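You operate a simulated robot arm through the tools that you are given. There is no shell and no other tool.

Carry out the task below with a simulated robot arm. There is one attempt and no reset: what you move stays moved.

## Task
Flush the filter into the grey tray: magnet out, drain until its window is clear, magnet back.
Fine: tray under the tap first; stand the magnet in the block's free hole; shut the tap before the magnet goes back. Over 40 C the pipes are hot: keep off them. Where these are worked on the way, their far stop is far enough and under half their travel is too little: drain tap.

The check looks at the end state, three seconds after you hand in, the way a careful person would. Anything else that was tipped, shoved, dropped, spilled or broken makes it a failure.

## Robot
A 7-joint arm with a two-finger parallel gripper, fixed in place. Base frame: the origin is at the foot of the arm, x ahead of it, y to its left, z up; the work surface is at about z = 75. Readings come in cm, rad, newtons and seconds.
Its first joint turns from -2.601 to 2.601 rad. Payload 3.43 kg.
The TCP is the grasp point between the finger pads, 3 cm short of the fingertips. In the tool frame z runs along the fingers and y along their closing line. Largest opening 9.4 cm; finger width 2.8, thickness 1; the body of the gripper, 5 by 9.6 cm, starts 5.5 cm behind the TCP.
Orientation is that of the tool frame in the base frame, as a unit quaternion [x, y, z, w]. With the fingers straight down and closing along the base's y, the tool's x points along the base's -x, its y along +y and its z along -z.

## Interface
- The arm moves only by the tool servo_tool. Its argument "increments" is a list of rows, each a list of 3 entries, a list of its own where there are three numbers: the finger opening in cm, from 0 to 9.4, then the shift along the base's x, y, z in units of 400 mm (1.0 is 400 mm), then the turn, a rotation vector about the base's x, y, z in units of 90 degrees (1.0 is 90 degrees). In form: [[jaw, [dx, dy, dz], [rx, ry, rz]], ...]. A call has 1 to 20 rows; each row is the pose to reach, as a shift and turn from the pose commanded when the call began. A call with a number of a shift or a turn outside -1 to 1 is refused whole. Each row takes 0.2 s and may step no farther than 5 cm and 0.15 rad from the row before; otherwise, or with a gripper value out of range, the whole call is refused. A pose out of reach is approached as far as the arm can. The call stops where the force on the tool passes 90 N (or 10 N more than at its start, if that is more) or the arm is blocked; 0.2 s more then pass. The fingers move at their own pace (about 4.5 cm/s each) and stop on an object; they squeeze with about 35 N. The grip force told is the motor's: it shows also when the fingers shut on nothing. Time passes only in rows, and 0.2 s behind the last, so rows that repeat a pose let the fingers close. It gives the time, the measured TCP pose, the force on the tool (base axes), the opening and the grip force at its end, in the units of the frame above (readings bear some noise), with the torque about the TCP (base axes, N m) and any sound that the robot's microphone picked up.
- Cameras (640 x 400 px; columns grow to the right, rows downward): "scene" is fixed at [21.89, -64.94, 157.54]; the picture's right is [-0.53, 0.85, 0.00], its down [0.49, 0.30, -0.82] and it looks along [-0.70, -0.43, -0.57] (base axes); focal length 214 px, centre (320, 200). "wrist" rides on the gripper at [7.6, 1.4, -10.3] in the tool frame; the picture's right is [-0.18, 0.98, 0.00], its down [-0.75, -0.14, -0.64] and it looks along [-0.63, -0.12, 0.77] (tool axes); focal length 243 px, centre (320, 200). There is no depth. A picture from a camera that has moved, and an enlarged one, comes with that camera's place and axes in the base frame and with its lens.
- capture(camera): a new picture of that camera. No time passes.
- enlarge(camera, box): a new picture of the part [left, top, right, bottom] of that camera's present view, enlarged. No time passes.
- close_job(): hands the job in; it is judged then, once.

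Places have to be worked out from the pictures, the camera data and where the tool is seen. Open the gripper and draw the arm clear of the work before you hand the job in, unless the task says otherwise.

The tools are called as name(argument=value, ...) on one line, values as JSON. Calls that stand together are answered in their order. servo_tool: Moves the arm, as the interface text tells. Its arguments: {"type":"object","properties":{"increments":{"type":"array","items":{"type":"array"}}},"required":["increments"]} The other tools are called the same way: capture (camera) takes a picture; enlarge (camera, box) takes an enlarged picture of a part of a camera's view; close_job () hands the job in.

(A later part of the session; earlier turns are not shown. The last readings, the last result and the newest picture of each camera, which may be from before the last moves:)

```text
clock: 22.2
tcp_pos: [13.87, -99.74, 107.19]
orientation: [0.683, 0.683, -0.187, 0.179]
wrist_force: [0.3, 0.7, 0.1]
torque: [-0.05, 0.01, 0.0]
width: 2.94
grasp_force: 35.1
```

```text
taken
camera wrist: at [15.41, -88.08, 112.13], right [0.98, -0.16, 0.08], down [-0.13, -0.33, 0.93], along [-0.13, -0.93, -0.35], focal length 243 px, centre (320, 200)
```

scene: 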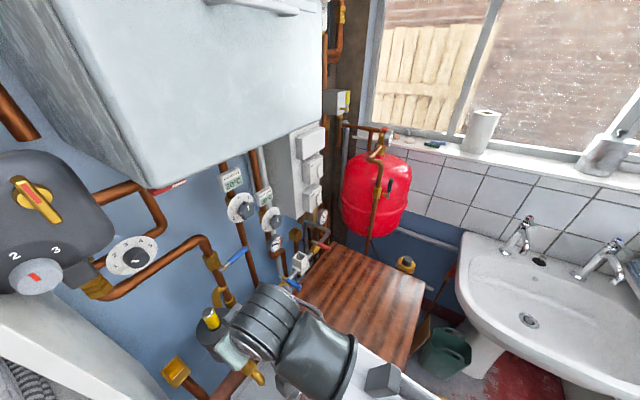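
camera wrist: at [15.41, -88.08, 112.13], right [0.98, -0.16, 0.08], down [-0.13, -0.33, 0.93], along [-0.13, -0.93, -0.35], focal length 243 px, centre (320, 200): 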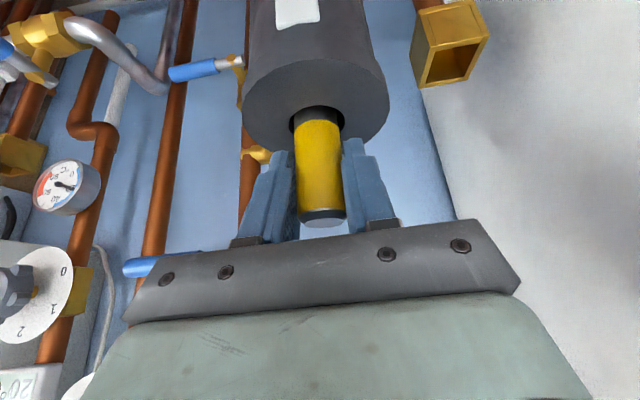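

Gripped at 2.9 cm. I pull straight up in small steps and watch the magnet's shaft come out.

servo_tool(increments=[[0, [0, 0, 0.02], [0, 0, 0]], [0, [0, 0, 0.04], [0, 0, 0]], [0, [0, 0, 0.07], [0, 0, 0]], [0, [0, 0, 0.1], [0, 0, 0]], [0, [0, 0, 0.13], [0, 0, 0]], [0, [0, 0, 0.13], [0, 0, 0]]])

capture(camera="wrist")

capture(camera="scene")

```text
clock: 23.6
tcp_pos: [13.86, -99.91, 112.35]
orientation: [0.684, 0.682, -0.188, 0.179]
wrist_force: [0.4, 0.4, -1.8]
torque: [0.0, 0.01, 0.01]
width: 2.94
grasp_force: 35.4
```

```text
taken
camera wrist: at [15.42, -88.1, 117.36], right [0.98, -0.16, 0.08], down [-0.13, -0.33, 0.93], along [-0.13, -0.93, -0.35], focal length 243 px, centre (320, 200)
```

wrist: 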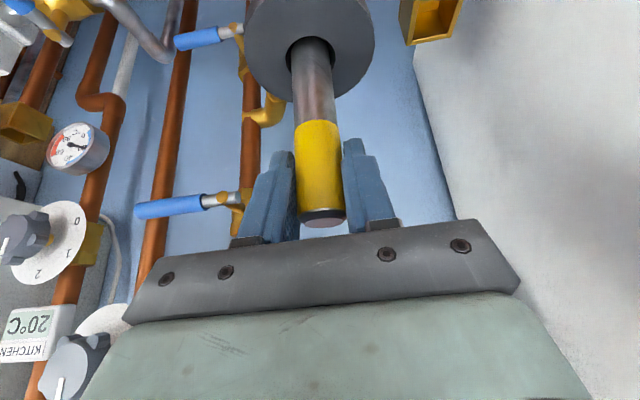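

```text
taken
```

scene: 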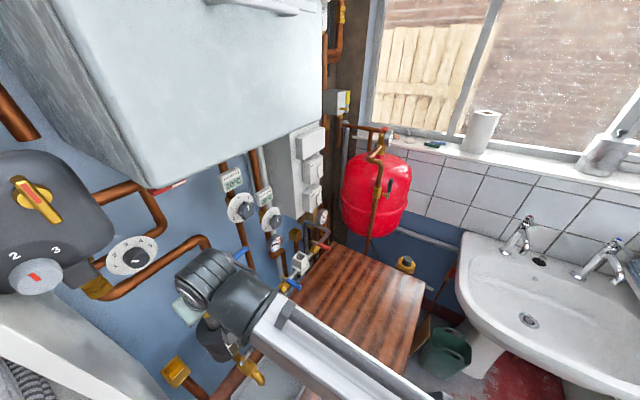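

The shaft is coming out freely, at about 2 N. I keep lifting straight up, checking height and boiler clearance.

servo_tool(increments=[[0, [0, 0, 0.03], [0, 0, 0]], [0, [0, 0, 0.06], [0, 0, 0]], [0, [0, 0, 0.09], [0, 0, 0]], [0, [0, 0, 0.12], [0, 0, 0]], [0, [0, 0, 0.12], [0, 0, 0]]])

capture(camera="wrist")

capture(camera="scene")

```text
clock: 24.8
tcp_pos: [13.89, -99.84, 117.11]
orientation: [0.684, 0.682, -0.187, 0.179]
wrist_force: [0.3, -0.2, -1.0]
torque: [0.0, 0.01, -0.01]
width: 2.94
grasp_force: 34.9
```

```text
taken
camera wrist: at [15.41, -88.12, 122.17], right [0.98, -0.16, 0.08], down [-0.13, -0.33, 0.93], along [-0.13, -0.93, -0.35], focal length 243 px, centre (320, 200)
```

wrist: 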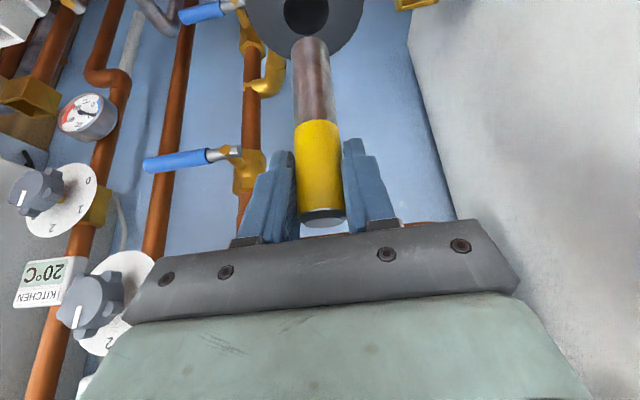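

```text
taken
```

scene: 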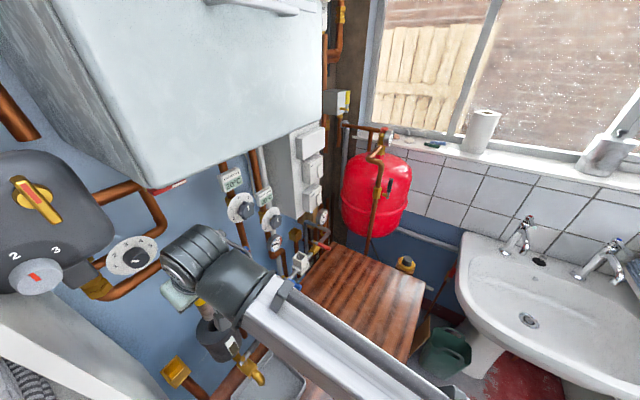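

The magnet is fully out: its lower end is about 10.5 cm below the TCP, near z=106.6 against the filter's top at 102.8. I carry it back from the wall and over toward the block's free hole, yawing +25° so the gripper stays clear of the green and blue items.

servo_tool(increments=[[0, [0, 0.06, 0], [0, 0, 0]], [0, [0, 0.15, 0], [0, 0, 0]], [0, [0.02, 0.25, 0], [0, 0, 0.04]], [0, [0.06, 0.34, -0.03], [0, 0, 0.08]], [0, [0.12, 0.41, -0.08], [0, 0, 0.12]], [0, [0.19, 0.46, -0.14], [0, 0, 0.16]], [0, [0.26, 0.5, -0.21], [0, 0, 0.2]], [0, [0.32, 0.53, -0.29], [0, 0, 0.24]], [0, [0.36, 0.5475, -0.37], [0, 0, 0.278]], [0, [0.3625, 0.5475, -0.4275], [0, 0, 0.278]], [0, [0.3625, 0.5475, -0.4275], [0, 0, 0.278]]])

capture(camera="wrist")

capture(camera="scene")

```text
clock: 27.2
tcp_pos: [28.46, -77.89, 99.99]
orientation: [0.52, 0.814, -0.144, 0.214]
wrist_force: [0.3, 0.8, -2.0]
torque: [0.01, 0.0, 0.0]
width: 2.94
grasp_force: 35.3
```

```text
taken
camera wrist: at [24.81, -66.65, 105.02], right [0.96, 0.27, 0.08], down [0.02, -0.36, 0.93], along [0.28, -0.9, -0.35], focal length 243 px, centre (320, 200)
```

wrist: 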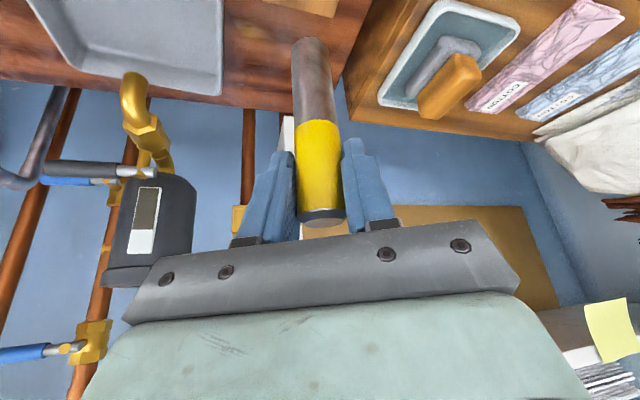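

```text
taken
```

scene: 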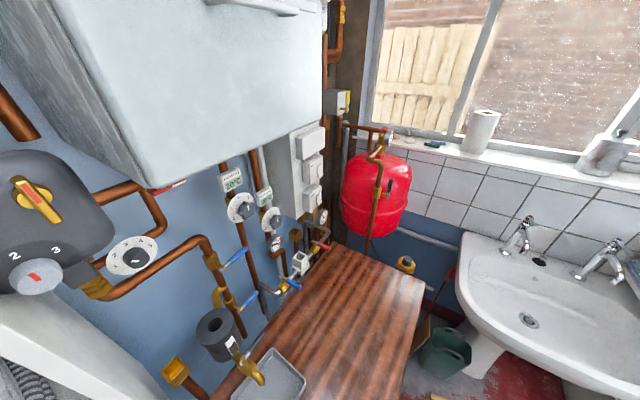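

The magnet is held above the block area. I zoom on its lower end and the block to align with the free hole.

enlarge(camera="wrist", box=[220, 0, 400, 120])

enlarge(camera="scene", box=[180, 290, 340, 400])

```text
3.33 times, centred on (310, 60) of wrist
camera zoom: at [24.81, -66.65, 105.02], right [0.96, 0.27, 0.08], down [0.02, -0.36, 0.93], along [0.28, -0.9, -0.35], focal length 809 px, centre (353, 667)
```

zoom: 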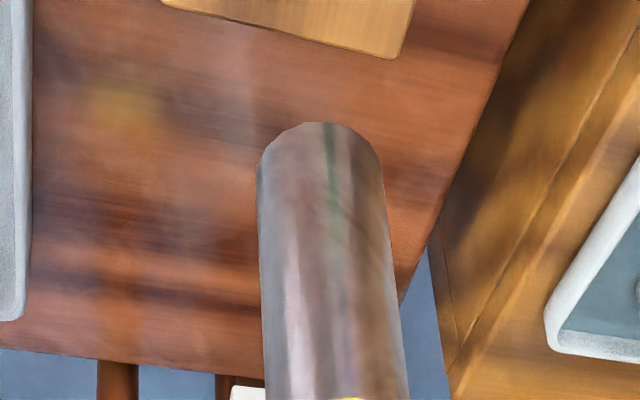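

```text
3.64 times, centred on (260, 345) of scene
camera zoom: at [21.89, -64.94, 157.54], right [-0.53, 0.85, 0.0], down [0.49, 0.3, -0.82], along [-0.7, -0.43, -0.57], focal length 780 px, centre (538, -327)
```

zoom: 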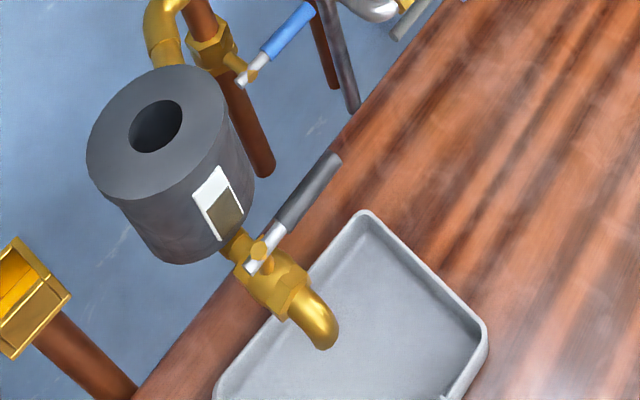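

The block top works out at about z=79 with the hole centre near (29.0, -78.1), a 3.2 cm square. I shift +0.5, -0.2 cm, lower to keep the magnet's end about 3 cm above the block, then look again.

servo_tool(increments=[[0, [0.0125, -0.005, -0.06], [0, 0, 0]], [0, [0.0125, -0.005, -0.13], [0, 0, 0]], [0, [0.0125, -0.005, -0.2], [0, 0, 0]], [0, [0.0125, -0.005, -0.2], [0, 0, 0]]])

capture(camera="wrist")

enlarge(camera="wrist", box=[220, 0, 400, 120])

```text
clock: 28.2
tcp_pos: [28.89, -78.24, 91.93]
orientation: [0.519, 0.814, -0.144, 0.216]
wrist_force: [0.3, -0.6, -1.1]
torque: [0.03, -0.01, 0.0]
width: 2.97
grasp_force: 35.3
```

```text
taken
camera wrist: at [25.33, -66.81, 97.01], right [0.96, 0.27, 0.08], down [0.02, -0.36, 0.93], along [0.28, -0.9, -0.35], focal length 243 px, centre (320, 200)
```

wrist: 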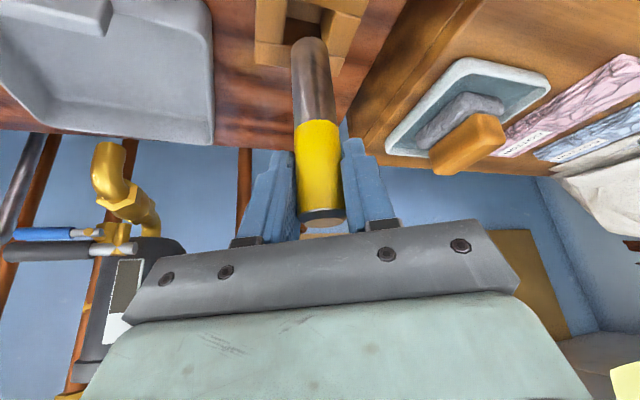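

```text
3.33 times, centred on (310, 60) of wrist
camera zoom: at [25.33, -66.81, 97.01], right [0.96, 0.27, 0.08], down [0.02, -0.36, 0.93], along [0.28, -0.9, -0.35], focal length 809 px, centre (353, 667)
```

zoom: 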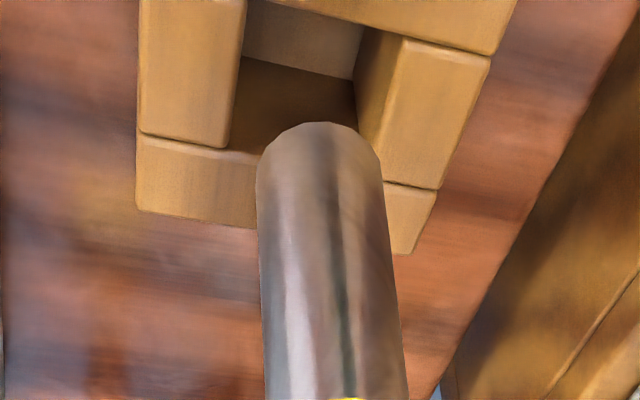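

The magnet's axis (about 29.05, -78.1) and the hole centre (about 29.0, -78.05) agree, and the magnet's end is at about z=82. I lower 3 cm to just enter the hole and check.

servo_tool(increments=[[0, [0, 0, -0.025], [0, 0, 0]], [0, [0, 0, -0.05], [0, 0, 0]], [0, [0, 0, -0.07], [0, 0, 0]], [0, [0, 0, -0.07], [0, 0, 0]]])

enlarge(camera="wrist", box=[200, 0, 420, 160])

```text
clock: 29.2
tcp_pos: [28.96, -78.15, 89.2]
orientation: [0.52, 0.814, -0.144, 0.216]
wrist_force: [0.9, 0.9, -0.5]
torque: [0.08, 0.0, 0.0]
width: 2.94
grasp_force: 35.0
```

```text
2.50 times, centred on (310, 80) of wrist
camera zoom: at [25.34, -66.83, 94.24], right [0.96, 0.27, 0.08], down [0.02, -0.36, 0.93], along [0.28, -0.9, -0.35], focal length 606 px, centre (345, 500)
```

zoom: 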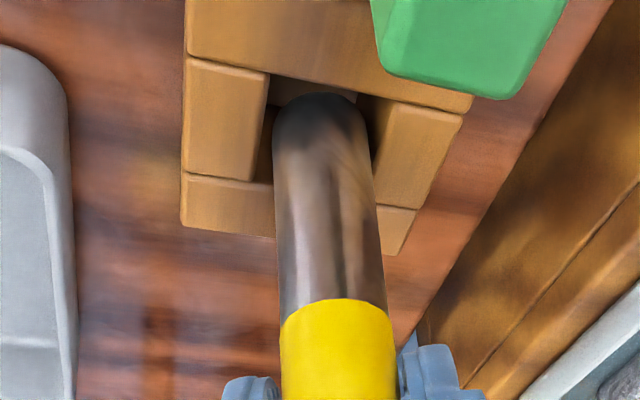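

The end is centred at the hole mouth, with a slightly wider gap on the right. I nudge +0.1 cm in x and continue down in steps.

servo_tool(increments=[[0, [0.0025, 0, -0.015], [0, 0, 0]], [0, [0.0025, 0, -0.035], [0, 0, 0]], [0, [0.0025, 0, -0.055], [0, 0, 0]], [0, [0.0025, 0, -0.055], [0, 0, 0]]])

enlarge(camera="wrist", box=[200, 0, 420, 160])

```text
clock: 30.2
tcp_pos: [29.08, -78.04, 86.93]
orientation: [0.52, 0.814, -0.143, 0.215]
wrist_force: [0.2, -0.2, -0.5]
torque: [0.01, 0.04, 0.03]
width: 2.95
grasp_force: 35.4
```

```text
2.50 times, centred on (310, 80) of wrist
camera zoom: at [25.45, -66.81, 91.98], right [0.96, 0.27, 0.08], down [0.02, -0.36, 0.93], along [0.28, -0.9, -0.35], focal length 606 px, centre (345, 500)
```

zoom: 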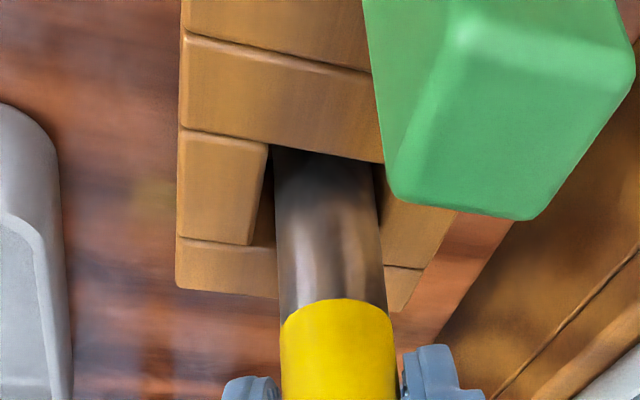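

The magnet is inside the hole, and the green item's top (about z=85.6) is about 3 cm clear under the gripper. I go on down gently, watching the force for the bottom.

servo_tool(increments=[[0, [0, 0, -0.01], [0, 0, 0]], [0, [0, 0, -0.02], [0, 0, 0]], [0, [0, 0, -0.03], [0, 0, 0]], [0, [0, 0, -0.03], [0, 0, 0]]])

```text
clock: 31.2
tcp_pos: [28.93, -78.22, 85.94]
orientation: [0.52, 0.813, -0.146, 0.216]
wrist_force: [1.9, -0.6, 29.8]
torque: [-0.22, -0.13, -0.03]
width: 2.95
grasp_force: 34.9
```

Contact at TCP z≈85.9 with 30 N, so the magnet stands on the hole's floor. I ease up 0.25 cm to relieve the push and check.

servo_tool(increments=[[0, [0, 0, 0.005], [0, 0, 0]], [0, [0, 0, 0.006], [0, 0, 0]], [0, [0, 0, 0.006], [0, 0, 0]]])

capture(camera="wrist")

```text
clock: 32.0
tcp_pos: [28.96, -77.95, 85.88]
orientation: [0.519, 0.815, -0.142, 0.214]
wrist_force: [0.3, 0.1, -0.6]
torque: [-0.02, 0.02, -0.02]
width: 2.95
grasp_force: 35.1
```

```text
taken
camera wrist: at [25.43, -66.72, 90.99], right [0.96, 0.27, 0.08], down [0.02, -0.36, 0.93], along [0.28, -0.89, -0.35], focal length 243 px, centre (320, 200)
```

wrist: 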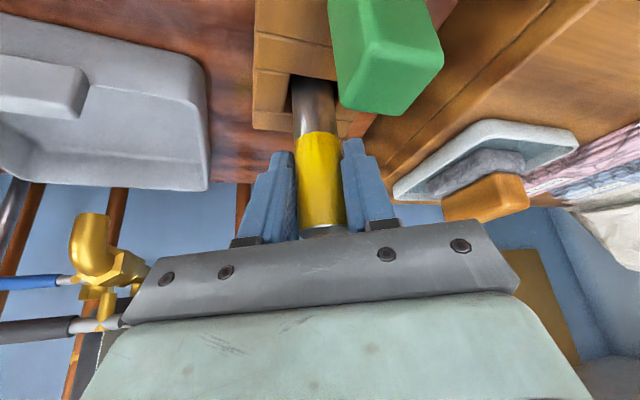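

The load is gone, so the magnet is standing on the hole floor. I open the fingers to 5.5 cm and check it stays put.

servo_tool(increments=[[3.2, [0, 0, 0], [0, 0, 0]], [3.8, [0, 0, 0], [0, 0, 0]], [4.6, [0, 0, 0], [0, 0, 0]], [5.5, [0, 0, 0], [0, 0, 0]], [5.5, [0, 0, 0], [0, 0, 0]]])

capture(camera="wrist")

```text
clock: 33.2
tcp_pos: [29.07, -78.06, 86.06]
orientation: [0.52, 0.814, -0.144, 0.215]
wrist_force: [0.5, -0.4, -0.2]
torque: [-0.02, -0.02, 0.03]
width: 5.51
grasp_force: 0.0
```

```text
taken
camera wrist: at [25.46, -66.79, 91.05], right [0.96, 0.27, 0.08], down [0.02, -0.36, 0.93], along [0.28, -0.9, -0.35], focal length 243 px, centre (320, 200)
```

wrist: 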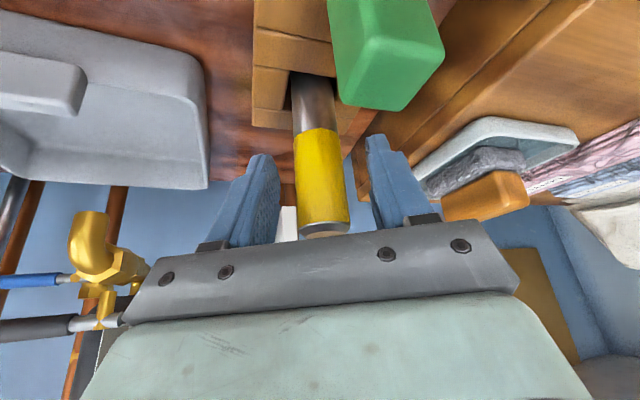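

The magnet stands by itself in the hole. I rise straight up, clear of it, and look.

servo_tool(increments=[[5.5, [0, 0, 0.04], [0, 0, 0]], [5.5, [0, 0, 0.1], [0, 0, 0]], [5.5, [0, 0, 0.2], [0, 0, 0]], [5.5, [0, 0.02, 0.3], [0, 0, 0]], [5.5, [0, 0.04, 0.4], [0, 0, 0]], [5.5, [0, 0.04, 0.4], [0, 0, 0]]])

capture(camera="wrist")

capture(camera="scene")

```text
clock: 34.6
tcp_pos: [28.88, -76.53, 102.1]
orientation: [0.52, 0.814, -0.144, 0.215]
wrist_force: [0.1, -0.7, -0.2]
torque: [-0.01, 0.0, 0.01]
width: 5.51
grasp_force: 0.1
```

```text
taken
camera wrist: at [25.31, -65.24, 107.08], right [0.96, 0.27, 0.08], down [0.02, -0.36, 0.93], along [0.28, -0.9, -0.35], focal length 243 px, centre (320, 200)
```

wrist: 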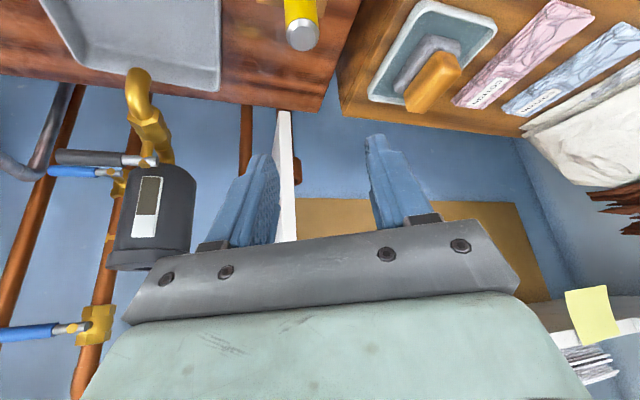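

```text
taken
```

scene: 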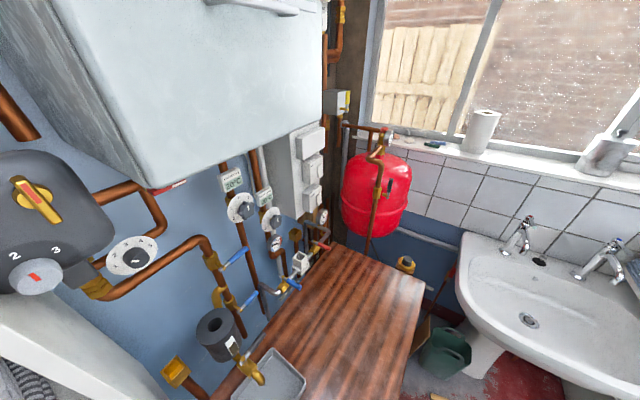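

The magnet is standing in the block. Next is the drain tap: I zoom on its lever from both cameras to fix the pivot and handle positions, and check the magnet's stance.

enlarge(camera="wrist", box=[40, 60, 220, 280])

enlarge(camera="scene", box=[190, 310, 300, 400])

enlarge(camera="wrist", box=[220, 0, 380, 120])

```text
1.82 times, centred on (130, 170) of wrist
camera zoom: at [25.31, -65.24, 107.08], right [0.96, 0.27, 0.08], down [0.02, -0.36, 0.93], along [0.28, -0.9, -0.35], focal length 441 px, centre (666, 254)
```

zoom: 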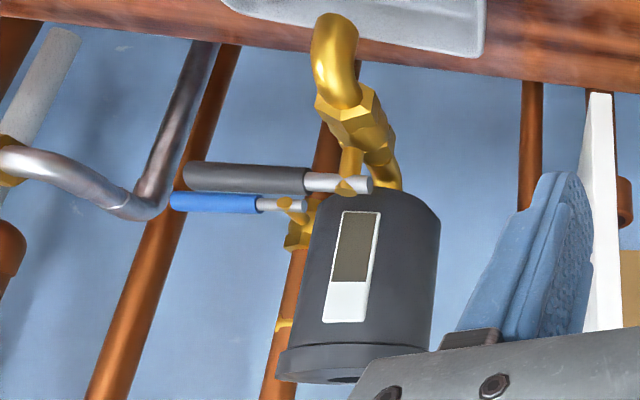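

```text
4.44 times, centred on (245, 355) of scene
camera zoom: at [21.89, -64.94, 157.54], right [-0.53, 0.85, 0.0], down [0.49, 0.3, -0.82], along [-0.7, -0.43, -0.57], focal length 953 px, centre (653, -489)
```

zoom: 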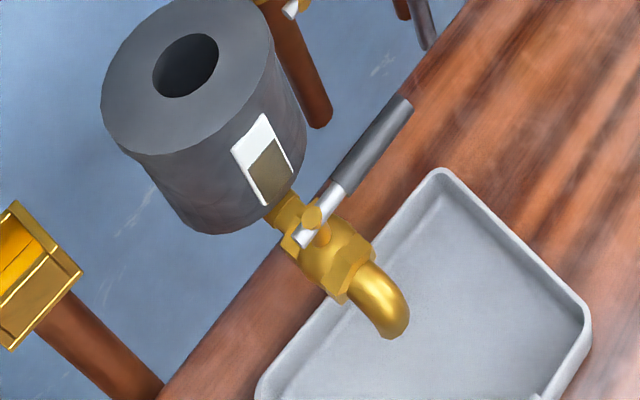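

```text
3.33 times, centred on (300, 60) of wrist
camera zoom: at [25.31, -65.24, 107.08], right [0.96, 0.27, 0.08], down [0.02, -0.36, 0.93], along [0.28, -0.9, -0.35], focal length 809 px, centre (387, 667)
```

zoom: 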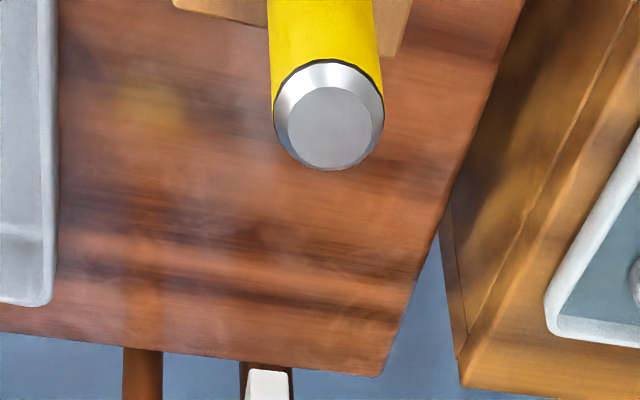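

The lever's pivot is at about (13.9, -93.1, 92.6) and its handle tip near (6.6, -92.8). My plan is to straddle the handle with a slight lean away from the filter and swing it rigidly about the pivot. First I stage over there, yawing +65°.

servo_tool(increments=[[5.5, [0, 0, 0.05], [0, 0, 0.04]], [5.5, [-0.04, 0, 0.1], [0, 0, 0.12]], [5.5, [-0.11, -0.01, 0.15], [0, 0, 0.21]], [5.5, [-0.19, -0.03, 0.15], [0, 0, 0.3]], [5, [-0.27, -0.06, 0.15], [0, 0, 0.39]], [4.5, [-0.35, -0.09, 0.15], [0, 0, 0.48]], [4, [-0.43, -0.12, 0.15], [0, 0, 0.57]], [4, [-0.5, -0.16, 0.15], [0, 0, 0.65]], [4, [-0.5475, -0.1875, 0.15], [0, 0, 0.722]], [4, [-0.5475, -0.1875, 0.15], [0, 0, 0.722]]])

capture(camera="wrist")

capture(camera="scene")

```text
clock: 36.8
tcp_pos: [7.0, -84.04, 108.06]
orientation: [0.001, 0.966, -0.006, 0.26]
wrist_force: [0.1, 0.1, -0.2]
torque: [-0.04, -0.02, -0.02]
width: 4.01
grasp_force: 0.1
```

```text
taken
camera wrist: at [-4.66, -82.49, 113.1], right [0.16, 0.98, 0.08], down [0.33, -0.13, 0.93], along [0.93, -0.12, -0.35], focal length 243 px, centre (320, 200)
```

wrist: 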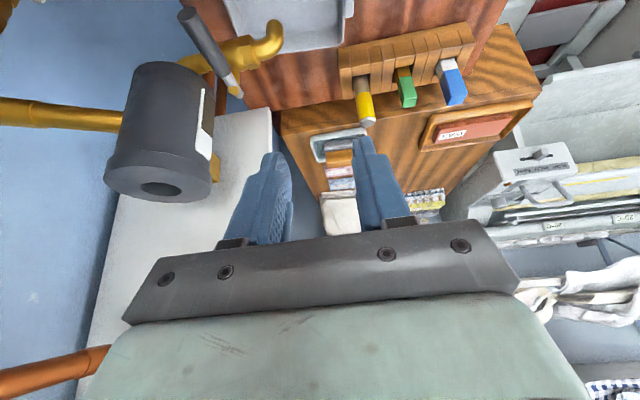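

```text
taken
```

scene: 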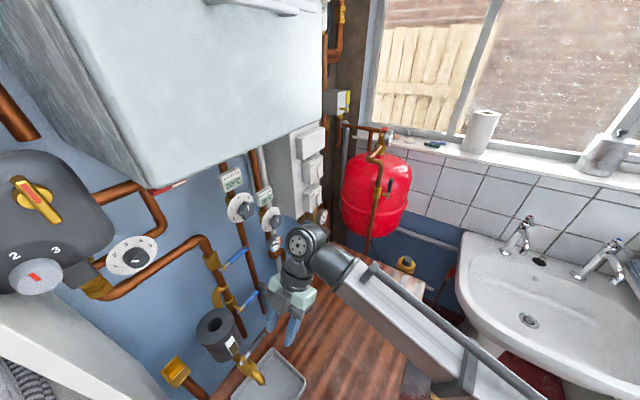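

The magnet is visible standing in the block. From here the lever lies along y≈-92.8, with its tip at x≈6.3. I reduce the lean to 20° and move above the handle.

servo_tool(increments=[[4, [0, -0.05, -0.01], [0, 0.03, 0]], [4, [0, -0.11, -0.03], [0, 0.07, 0]], [4, [0, -0.17, -0.06], [0, 0.111, 0]], [4, [0, -0.22, -0.12], [0, 0.111, 0]], [4, [0, -0.22, -0.12], [0, 0.111, 0]]])

capture(camera="wrist")

enlarge(camera="scene", box=[180, 220, 340, 400])

```text
clock: 38.0
tcp_pos: [7.26, -92.9, 103.26]
orientation: [0.0, 0.985, -0.005, 0.174]
wrist_force: [0.1, -0.1, 0.4]
torque: [0.0, -0.02, 0.01]
width: 4.01
grasp_force: 0.0
```

```text
taken
camera wrist: at [-3.54, -91.3, 110.26], right [0.18, 0.98, 0.05], down [0.49, -0.13, 0.86], along [0.85, -0.13, -0.5], focal length 243 px, centre (320, 200)
```

wrist: 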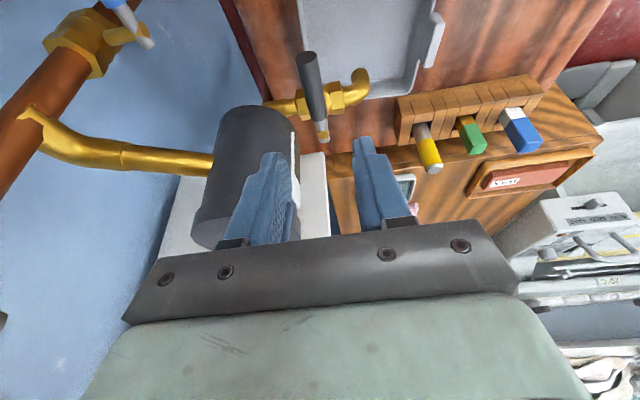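

```text
2.22 times, centred on (260, 310) of scene
camera zoom: at [21.89, -64.94, 157.54], right [-0.53, 0.85, 0.0], down [0.49, 0.3, -0.82], along [-0.7, -0.43, -0.57], focal length 477 px, centre (453, -44)
```

zoom: 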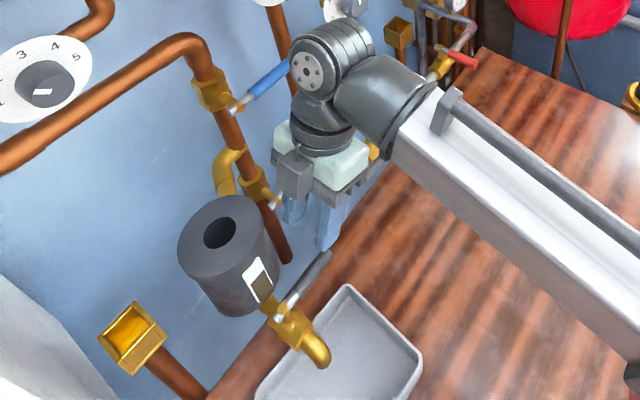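

The handle lies between the open fingers (y≈-93.1). I descend so the pads straddle it with the TCP near z≈95.

servo_tool(increments=[[4, [-0.006, -0.004, -0.07], [0, 0, 0]], [4, [-0.006, -0.004, -0.14], [0, 0, 0]], [4, [-0.006, -0.004, -0.18], [0, 0, 0]], [4, [-0.006, -0.004, -0.209], [0, 0, 0]], [4, [-0.006, -0.004, -0.209], [0, 0, 0]]])

capture(camera="wrist")

enlarge(camera="scene", box=[180, 260, 320, 400])

```text
clock: 39.2
tcp_pos: [6.88, -92.76, 94.87]
orientation: [0.0, 0.985, -0.006, 0.174]
wrist_force: [-0.1, -0.9, -0.5]
torque: [-0.02, 0.0, -0.02]
width: 3.99
grasp_force: 0.0
```

```text
taken
camera wrist: at [-3.83, -91.38, 101.82], right [0.18, 0.98, 0.05], down [0.49, -0.13, 0.86], along [0.85, -0.13, -0.5], focal length 243 px, centre (320, 200)
```

wrist: 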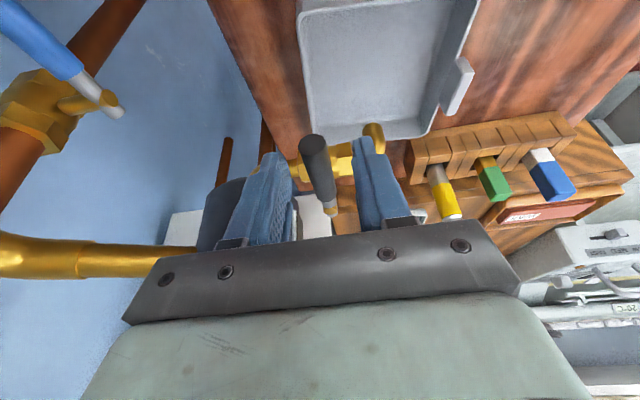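

```text
2.86 times, centred on (250, 330) of scene
camera zoom: at [21.89, -64.94, 157.54], right [-0.53, 0.85, 0.0], down [0.49, 0.3, -0.82], along [-0.7, -0.43, -0.57], focal length 613 px, centre (520, -171)
```

zoom: 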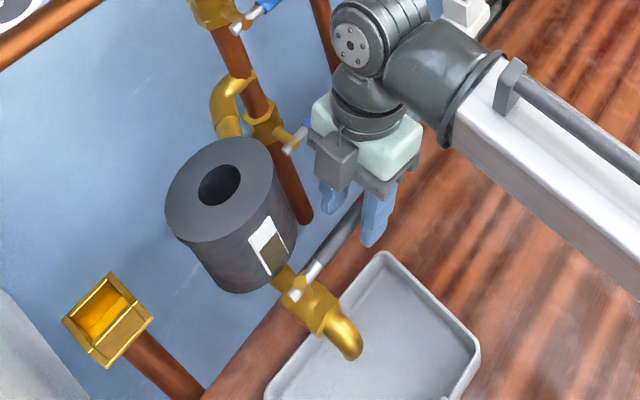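

The handle is between the pads. I close to a loose cage of 2.4 cm so the lever can self-align, then try the first 15° of swing toward +y and read the forces.

servo_tool(increments=[[3, [0, 0, 0], [0, 0, 0]], [2.4, [0, 0, 0], [0, 0, 0]], [2.4, [0, 0, 0], [0, 0, 0]], [2.4, [0.0005, 0.0114, 0], [0, 0, -0.0417]], [2.4, [0.0026, 0.0228, 0], [0, 0, -0.0833]], [2.4, [0.005, 0.034, 0], [0, 0, -0.125]], [2.4, [0.0082, 0.0451, 0], [0, 0, -0.1667]], [2.4, [0.0082, 0.0451, 0], [0, 0, -0.1667]]])

capture(camera="wrist")

enlarge(camera="scene", box=[180, 260, 320, 400])

```text
clock: 41.0
tcp_pos: [7.08, -91.08, 94.85]
orientation: [0.13, 0.976, -0.028, 0.171]
wrist_force: [0.7, 0.6, -0.1]
torque: [0.01, -0.01, 0.01]
width: 2.42
grasp_force: 0.1
```

```text
taken
camera wrist: at [-2.73, -86.88, 101.87], right [0.43, 0.9, 0.05], down [0.44, -0.26, 0.86], along [0.79, -0.34, -0.5], focal length 243 px, centre (320, 200)
```

wrist: 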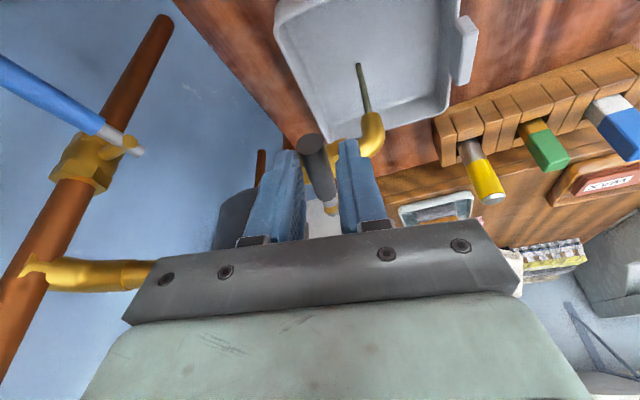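

```text
2.86 times, centred on (250, 330) of scene
camera zoom: at [21.89, -64.94, 157.54], right [-0.53, 0.85, 0.0], down [0.49, 0.3, -0.82], along [-0.7, -0.43, -0.57], focal length 613 px, centre (520, -171)
```

zoom: 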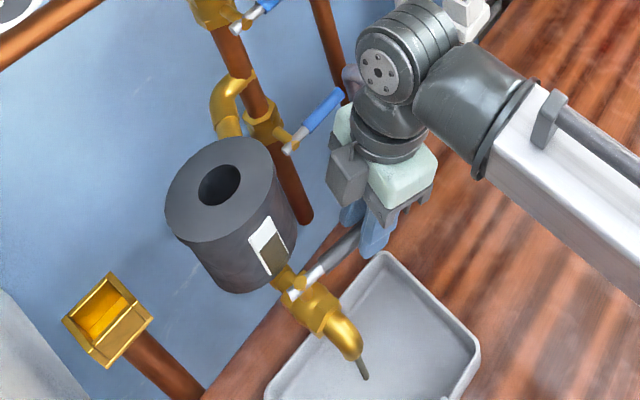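

Dirty water is flowing from the spout into the tray, so this is the right direction, with negligible force. I continue the arc to 82°, watching the forces.

servo_tool(increments=[[2.4, [0.0084, 0.0214, 0], [0, 0, -0.0833]], [2.4, [0.0196, 0.0415, 0], [0, 0, -0.1667]], [2.4, [0.0333, 0.0599, 0], [0, 0, -0.25]], [2.4, [0.0492, 0.0765, 0], [0, 0, -0.3333]], [2.4, [0.0672, 0.0908, 0], [0, 0, -0.4167]], [2.4, [0.0869, 0.1026, 0], [0, 0, -0.5]], [2.4, [0.108, 0.1118, 0], [0, 0, -0.5833]], [2.4, [0.1301, 0.1181, 0], [0, 0, -0.6667]], [2.4, [0.1528, 0.1215, 0], [0, 0, -0.75]], [2.4, [0.1528, 0.1215, 0], [0, 0, -0.75]]])

capture(camera="wrist")

enlarge(camera="scene", box=[180, 260, 320, 400])

```text
clock: 43.2
tcp_pos: [13.22, -86.27, 94.91]
orientation: [0.65, 0.74, -0.119, 0.127]
wrist_force: [-0.3, -0.2, -0.2]
torque: [-0.03, 0.03, -0.04]
width: 2.38
grasp_force: 0.1
```

```text
taken
camera wrist: at [13.46, -75.49, 101.81], right [1.0, -0.05, 0.05], down [-0.07, -0.5, 0.86], along [-0.01, -0.86, -0.5], focal length 243 px, centre (320, 200)
```

wrist: 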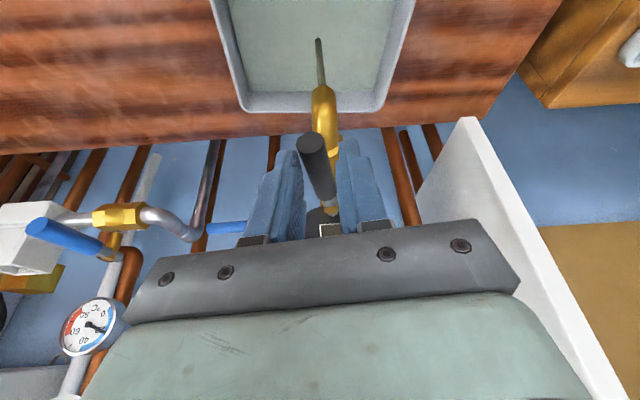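

```text
2.86 times, centred on (250, 330) of scene
camera zoom: at [21.89, -64.94, 157.54], right [-0.53, 0.85, 0.0], down [0.49, 0.3, -0.82], along [-0.7, -0.43, -0.57], focal length 613 px, centre (520, -171)
```

zoom: 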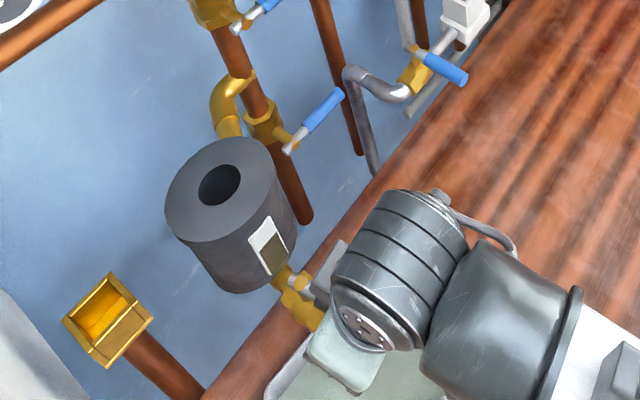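

Flow continues into the tray with no resistance. I push on to 95° to reach the far stop and watch the window.

servo_tool(increments=[[2.4, [0.0115, 0.0002, 0], [0, 0, -0.0417]], [2.4, [0.023, 0.0004, 0], [0, 0, -0.0833]], [2.4, [0.0306, -0.0003, 0], [0, 0, -0.111]], [2.4, [0.0382, -0.001, 0], [0, 0, -0.1389]]])

capture(camera="wrist")

enlarge(camera="scene", box=[180, 290, 320, 400])

```text
clock: 44.2
tcp_pos: [14.74, -86.35, 94.82]
orientation: [0.727, 0.664, -0.133, 0.113]
wrist_force: [-9.8, -3.1, -0.5]
torque: [-0.07, 0.25, 0.02]
width: 2.89
grasp_force: 4.0
```

```text
taken
camera wrist: at [17.2, -75.86, 101.82], right [0.96, -0.26, 0.05], down [-0.17, -0.47, 0.86], along [-0.2, -0.84, -0.5], focal length 243 px, centre (320, 200)
```

wrist: 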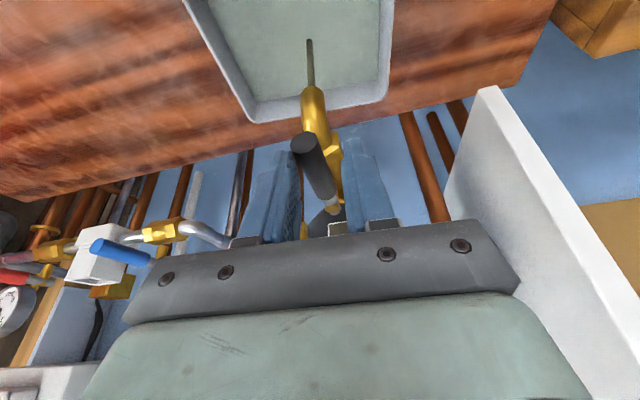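

```text
3.64 times, centred on (250, 345) of scene
camera zoom: at [21.89, -64.94, 157.54], right [-0.53, 0.85, 0.0], down [0.49, 0.3, -0.82], along [-0.7, -0.43, -0.57], focal length 780 px, centre (574, -327)
```

zoom: 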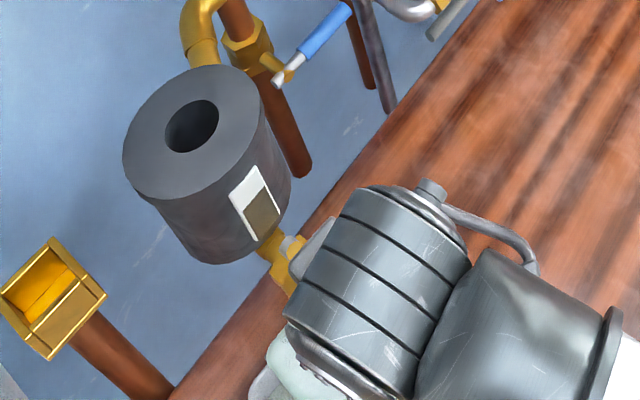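

A resistance of about 10 N shows the lever is at its far stop. I ease back slightly to unload it and wait while watching the window and tray.

servo_tool(increments=[[2.4, [-0.008, 0.0005, 0], [0, 0, 0.03]], [2.4, [-0.0115, 0.001, 0], [0, 0, 0.04]], [2.4, [-0.0115, 0.001, 0], [0, 0, 0.04]]])

enlarge(camera="scene", box=[215, 325, 265, 365])

capture(camera="wrist")

```text
clock: 45.0
tcp_pos: [14.47, -86.21, 94.96]
orientation: [0.705, 0.688, -0.127, 0.117]
wrist_force: [-0.3, 0.2, 0.2]
torque: [0.0, 0.04, -0.04]
width: 2.44
grasp_force: 0.5
```

```text
10.00 times, centred on (240, 345) of scene
camera zoom: at [21.89, -64.94, 157.54], right [-0.53, 0.85, 0.0], down [0.49, 0.3, -0.82], along [-0.7, -0.43, -0.57], focal length 2145 px, centre (1120, -1250)
```

zoom: 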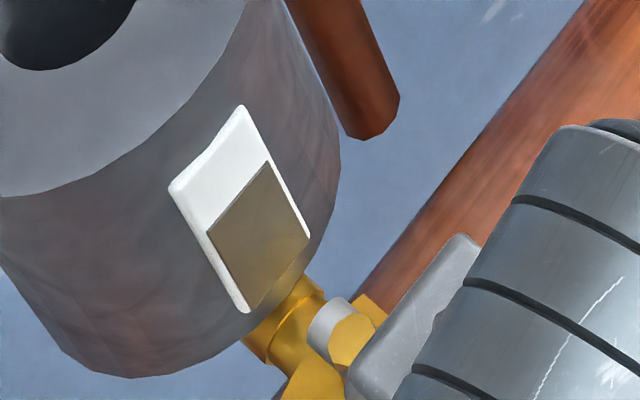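

```text
taken
camera wrist: at [16.18, -75.65, 101.81], right [0.98, -0.2, 0.05], down [-0.15, -0.48, 0.86], along [-0.15, -0.85, -0.5], focal length 243 px, centre (320, 200)
```

wrist: 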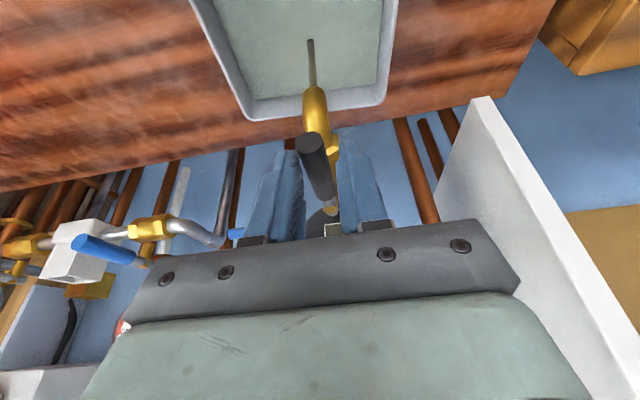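

The window's lower half is still brown. I wait about 2 s with the tap fully open and look again.

servo_tool(increments=[[2.4, [0, 0, 0], [0, 0, 0]], [2.4, [0, 0, 0], [0, 0, 0]], [2.4, [0, 0, 0], [0, 0, 0]], [2.4, [0, 0, 0], [0, 0, 0]], [2.4, [0, 0, 0], [0, 0, 0]], [2.4, [0, 0, 0], [0, 0, 0]], [2.4, [0, 0, 0], [0, 0, 0]], [2.4, [0, 0, 0], [0, 0, 0]], [2.4, [0, 0, 0], [0, 0, 0]]])

enlarge(camera="scene", box=[215, 325, 265, 365])

enlarge(camera="wrist", box=[180, 0, 420, 150])

```text
clock: 47.0
tcp_pos: [14.41, -86.37, 94.8]
orientation: [0.704, 0.688, -0.128, 0.118]
wrist_force: [-0.7, 0.6, -0.8]
torque: [0.0, 0.0, -0.02]
width: 2.4
grasp_force: 0.1
```

```text
10.00 times, centred on (240, 345) of scene
camera zoom: at [21.89, -64.94, 157.54], right [-0.53, 0.85, 0.0], down [0.49, 0.3, -0.82], along [-0.7, -0.43, -0.57], focal length 2145 px, centre (1120, -1250)
```

zoom: 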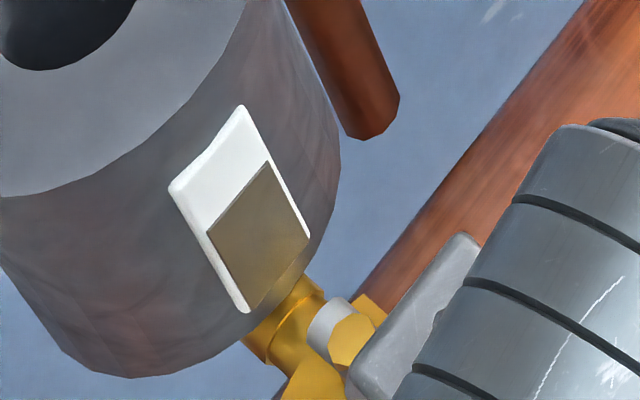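

```text
2.67 times, centred on (300, 75) of wrist
camera zoom: at [16.17, -75.66, 101.82], right [0.98, -0.2, 0.05], down [-0.15, -0.48, 0.86], along [-0.15, -0.85, -0.5], focal length 647 px, centre (373, 533)
```

zoom: 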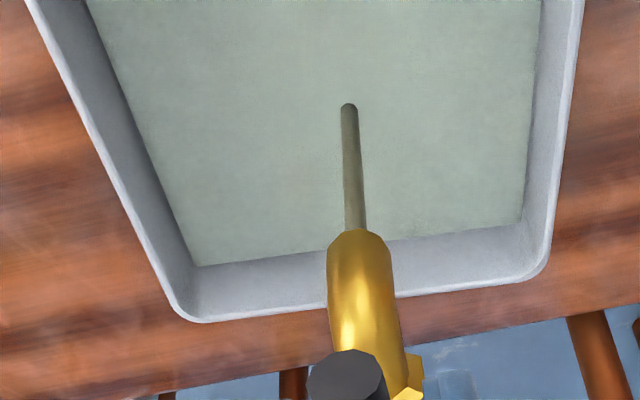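

The stream is still murky and the tray level is very low, so there is no overflow risk yet. I wait another 4 s.

servo_tool(increments=[[2.4, [0, 0, 0], [0, 0, 0]], [2.4, [0, 0, 0], [0, 0, 0]], [2.4, [0, 0, 0], [0, 0, 0]], [2.4, [0, 0, 0], [0, 0, 0]], [2.4, [0, 0, 0], [0, 0, 0]], [2.4, [0, 0, 0], [0, 0, 0]], [2.4, [0, 0, 0], [0, 0, 0]], [2.4, [0, 0, 0], [0, 0, 0]], [2.4, [0, 0, 0], [0, 0, 0]], [2.4, [0, 0, 0], [0, 0, 0]], [2.4, [0, 0, 0], [0, 0, 0]], [2.4, [0, 0, 0], [0, 0, 0]], [2.4, [0, 0, 0], [0, 0, 0]], [2.4, [0, 0, 0], [0, 0, 0]], [2.4, [0, 0, 0], [0, 0, 0]], [2.4, [0, 0, 0], [0, 0, 0]], [2.4, [0, 0, 0], [0, 0, 0]], [2.4, [0, 0, 0], [0, 0, 0]], [2.4, [0, 0, 0], [0, 0, 0]], [2.4, [0, 0, 0], [0, 0, 0]]])

enlarge(camera="scene", box=[215, 325, 265, 365])

enlarge(camera="wrist", box=[180, 0, 420, 150])

```text
clock: 51.2
tcp_pos: [14.4, -86.27, 94.85]
orientation: [0.705, 0.688, -0.128, 0.117]
wrist_force: [0.3, 0.3, -0.3]
torque: [0.02, 0.02, 0.0]
width: 2.4
grasp_force: 0.0
```

```text
10.00 times, centred on (240, 345) of scene
camera zoom: at [21.89, -64.94, 157.54], right [-0.53, 0.85, 0.0], down [0.49, 0.3, -0.82], along [-0.7, -0.43, -0.57], focal length 2145 px, centre (1120, -1250)
```

zoom: 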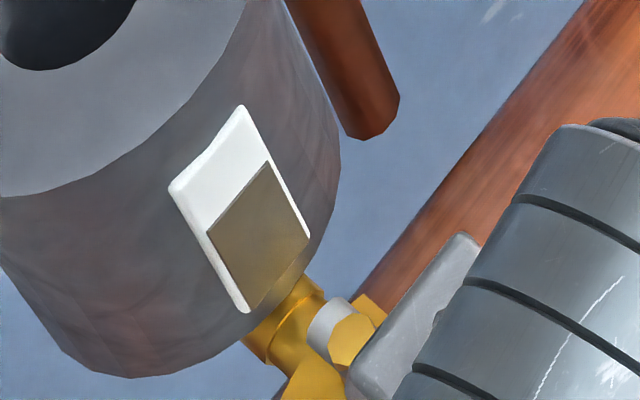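

```text
2.67 times, centred on (300, 75) of wrist
camera zoom: at [16.17, -75.66, 101.82], right [0.98, -0.2, 0.05], down [-0.15, -0.48, 0.86], along [-0.15, -0.85, -0.5], focal length 647 px, centre (373, 533)
```

zoom: 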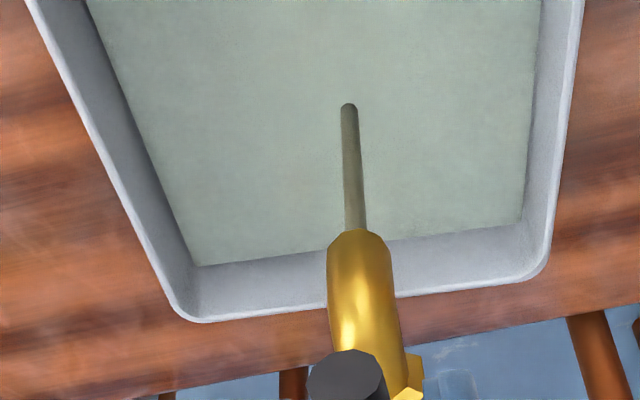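

No visible change yet, so I keep draining for 8 more seconds in two waits and re-check.

servo_tool(increments=[[2.4, [0, 0, 0], [0, 0, 0]], [2.4, [0, 0, 0], [0, 0, 0]], [2.4, [0, 0, 0], [0, 0, 0]], [2.4, [0, 0, 0], [0, 0, 0]], [2.4, [0, 0, 0], [0, 0, 0]], [2.4, [0, 0, 0], [0, 0, 0]], [2.4, [0, 0, 0], [0, 0, 0]], [2.4, [0, 0, 0], [0, 0, 0]], [2.4, [0, 0, 0], [0, 0, 0]], [2.4, [0, 0, 0], [0, 0, 0]], [2.4, [0, 0, 0], [0, 0, 0]], [2.4, [0, 0, 0], [0, 0, 0]], [2.4, [0, 0, 0], [0, 0, 0]], [2.4, [0, 0, 0], [0, 0, 0]], [2.4, [0, 0, 0], [0, 0, 0]], [2.4, [0, 0, 0], [0, 0, 0]], [2.4, [0, 0, 0], [0, 0, 0]], [2.4, [0, 0, 0], [0, 0, 0]], [2.4, [0, 0, 0], [0, 0, 0]], [2.4, [0, 0, 0], [0, 0, 0]]])

enlarge(camera="scene", box=[215, 325, 265, 365])

servo_tool(increments=[[2.4, [0, 0, 0], [0, 0, 0]], [2.4, [0, 0, 0], [0, 0, 0]], [2.4, [0, 0, 0], [0, 0, 0]], [2.4, [0, 0, 0], [0, 0, 0]], [2.4, [0, 0, 0], [0, 0, 0]], [2.4, [0, 0, 0], [0, 0, 0]], [2.4, [0, 0, 0], [0, 0, 0]], [2.4, [0, 0, 0], [0, 0, 0]], [2.4, [0, 0, 0], [0, 0, 0]], [2.4, [0, 0, 0], [0, 0, 0]], [2.4, [0, 0, 0], [0, 0, 0]], [2.4, [0, 0, 0], [0, 0, 0]], [2.4, [0, 0, 0], [0, 0, 0]], [2.4, [0, 0, 0], [0, 0, 0]], [2.4, [0, 0, 0], [0, 0, 0]], [2.4, [0, 0, 0], [0, 0, 0]], [2.4, [0, 0, 0], [0, 0, 0]], [2.4, [0, 0, 0], [0, 0, 0]], [2.4, [0, 0, 0], [0, 0, 0]], [2.4, [0, 0, 0], [0, 0, 0]]])

enlarge(camera="scene", box=[215, 325, 265, 365])

capture(camera="wrist")

```text
clock: 55.4
tcp_pos: [14.41, -86.27, 94.85]
orientation: [0.705, 0.688, -0.128, 0.117]
wrist_force: [0.5, -0.5, -0.1]
torque: [0.0, 0.01, 0.02]
width: 2.39
grasp_force: 0.0
```

```text
10.00 times, centred on (240, 345) of scene
camera zoom: at [21.89, -64.94, 157.54], right [-0.53, 0.85, 0.0], down [0.49, 0.3, -0.82], along [-0.7, -0.43, -0.57], focal length 2145 px, centre (1120, -1250)
```

zoom: 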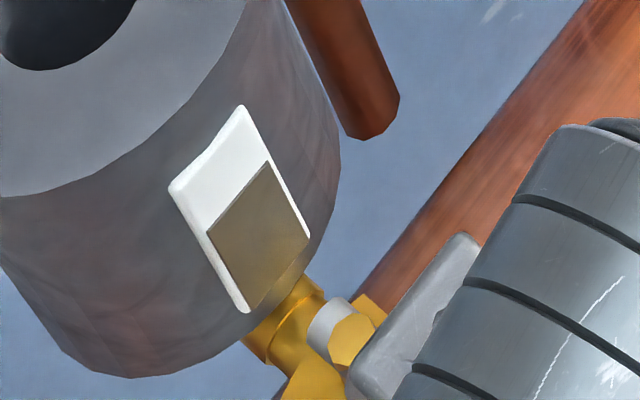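

```text
clock: 59.6
tcp_pos: [14.38, -86.31, 94.78]
orientation: [0.705, 0.688, -0.128, 0.118]
wrist_force: [-0.2, 0.1, 0.8]
torque: [0.01, -0.01, 0.0]
width: 2.38
grasp_force: 0.0
```

```text
10.00 times, centred on (240, 345) of scene
camera zoom: at [21.89, -64.94, 157.54], right [-0.53, 0.85, 0.0], down [0.49, 0.3, -0.82], along [-0.7, -0.43, -0.57], focal length 2145 px, centre (1120, -1250)
```

zoom: 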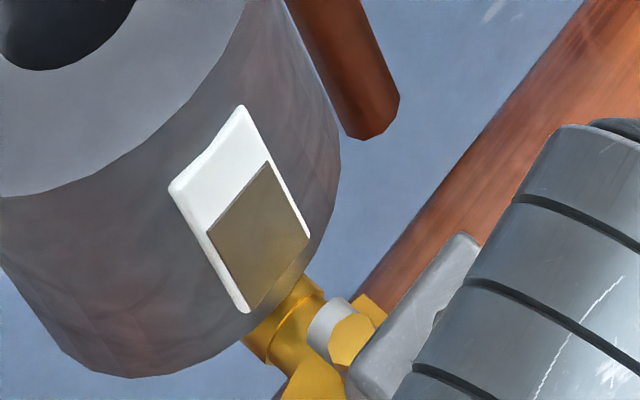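

```text
taken
camera wrist: at [16.17, -75.66, 101.82], right [0.98, -0.2, 0.05], down [-0.15, -0.48, 0.86], along [-0.15, -0.85, -0.5], focal length 243 px, centre (320, 200)
```

wrist: 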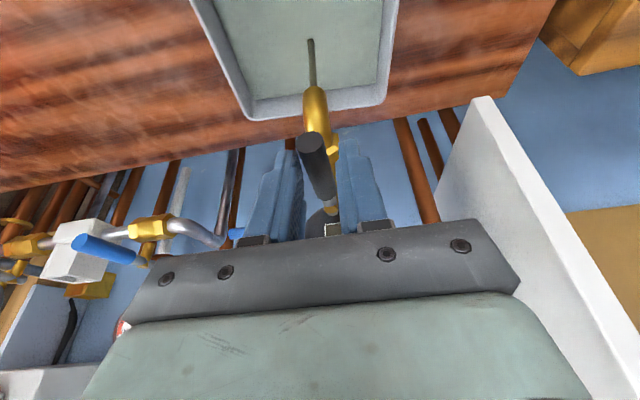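

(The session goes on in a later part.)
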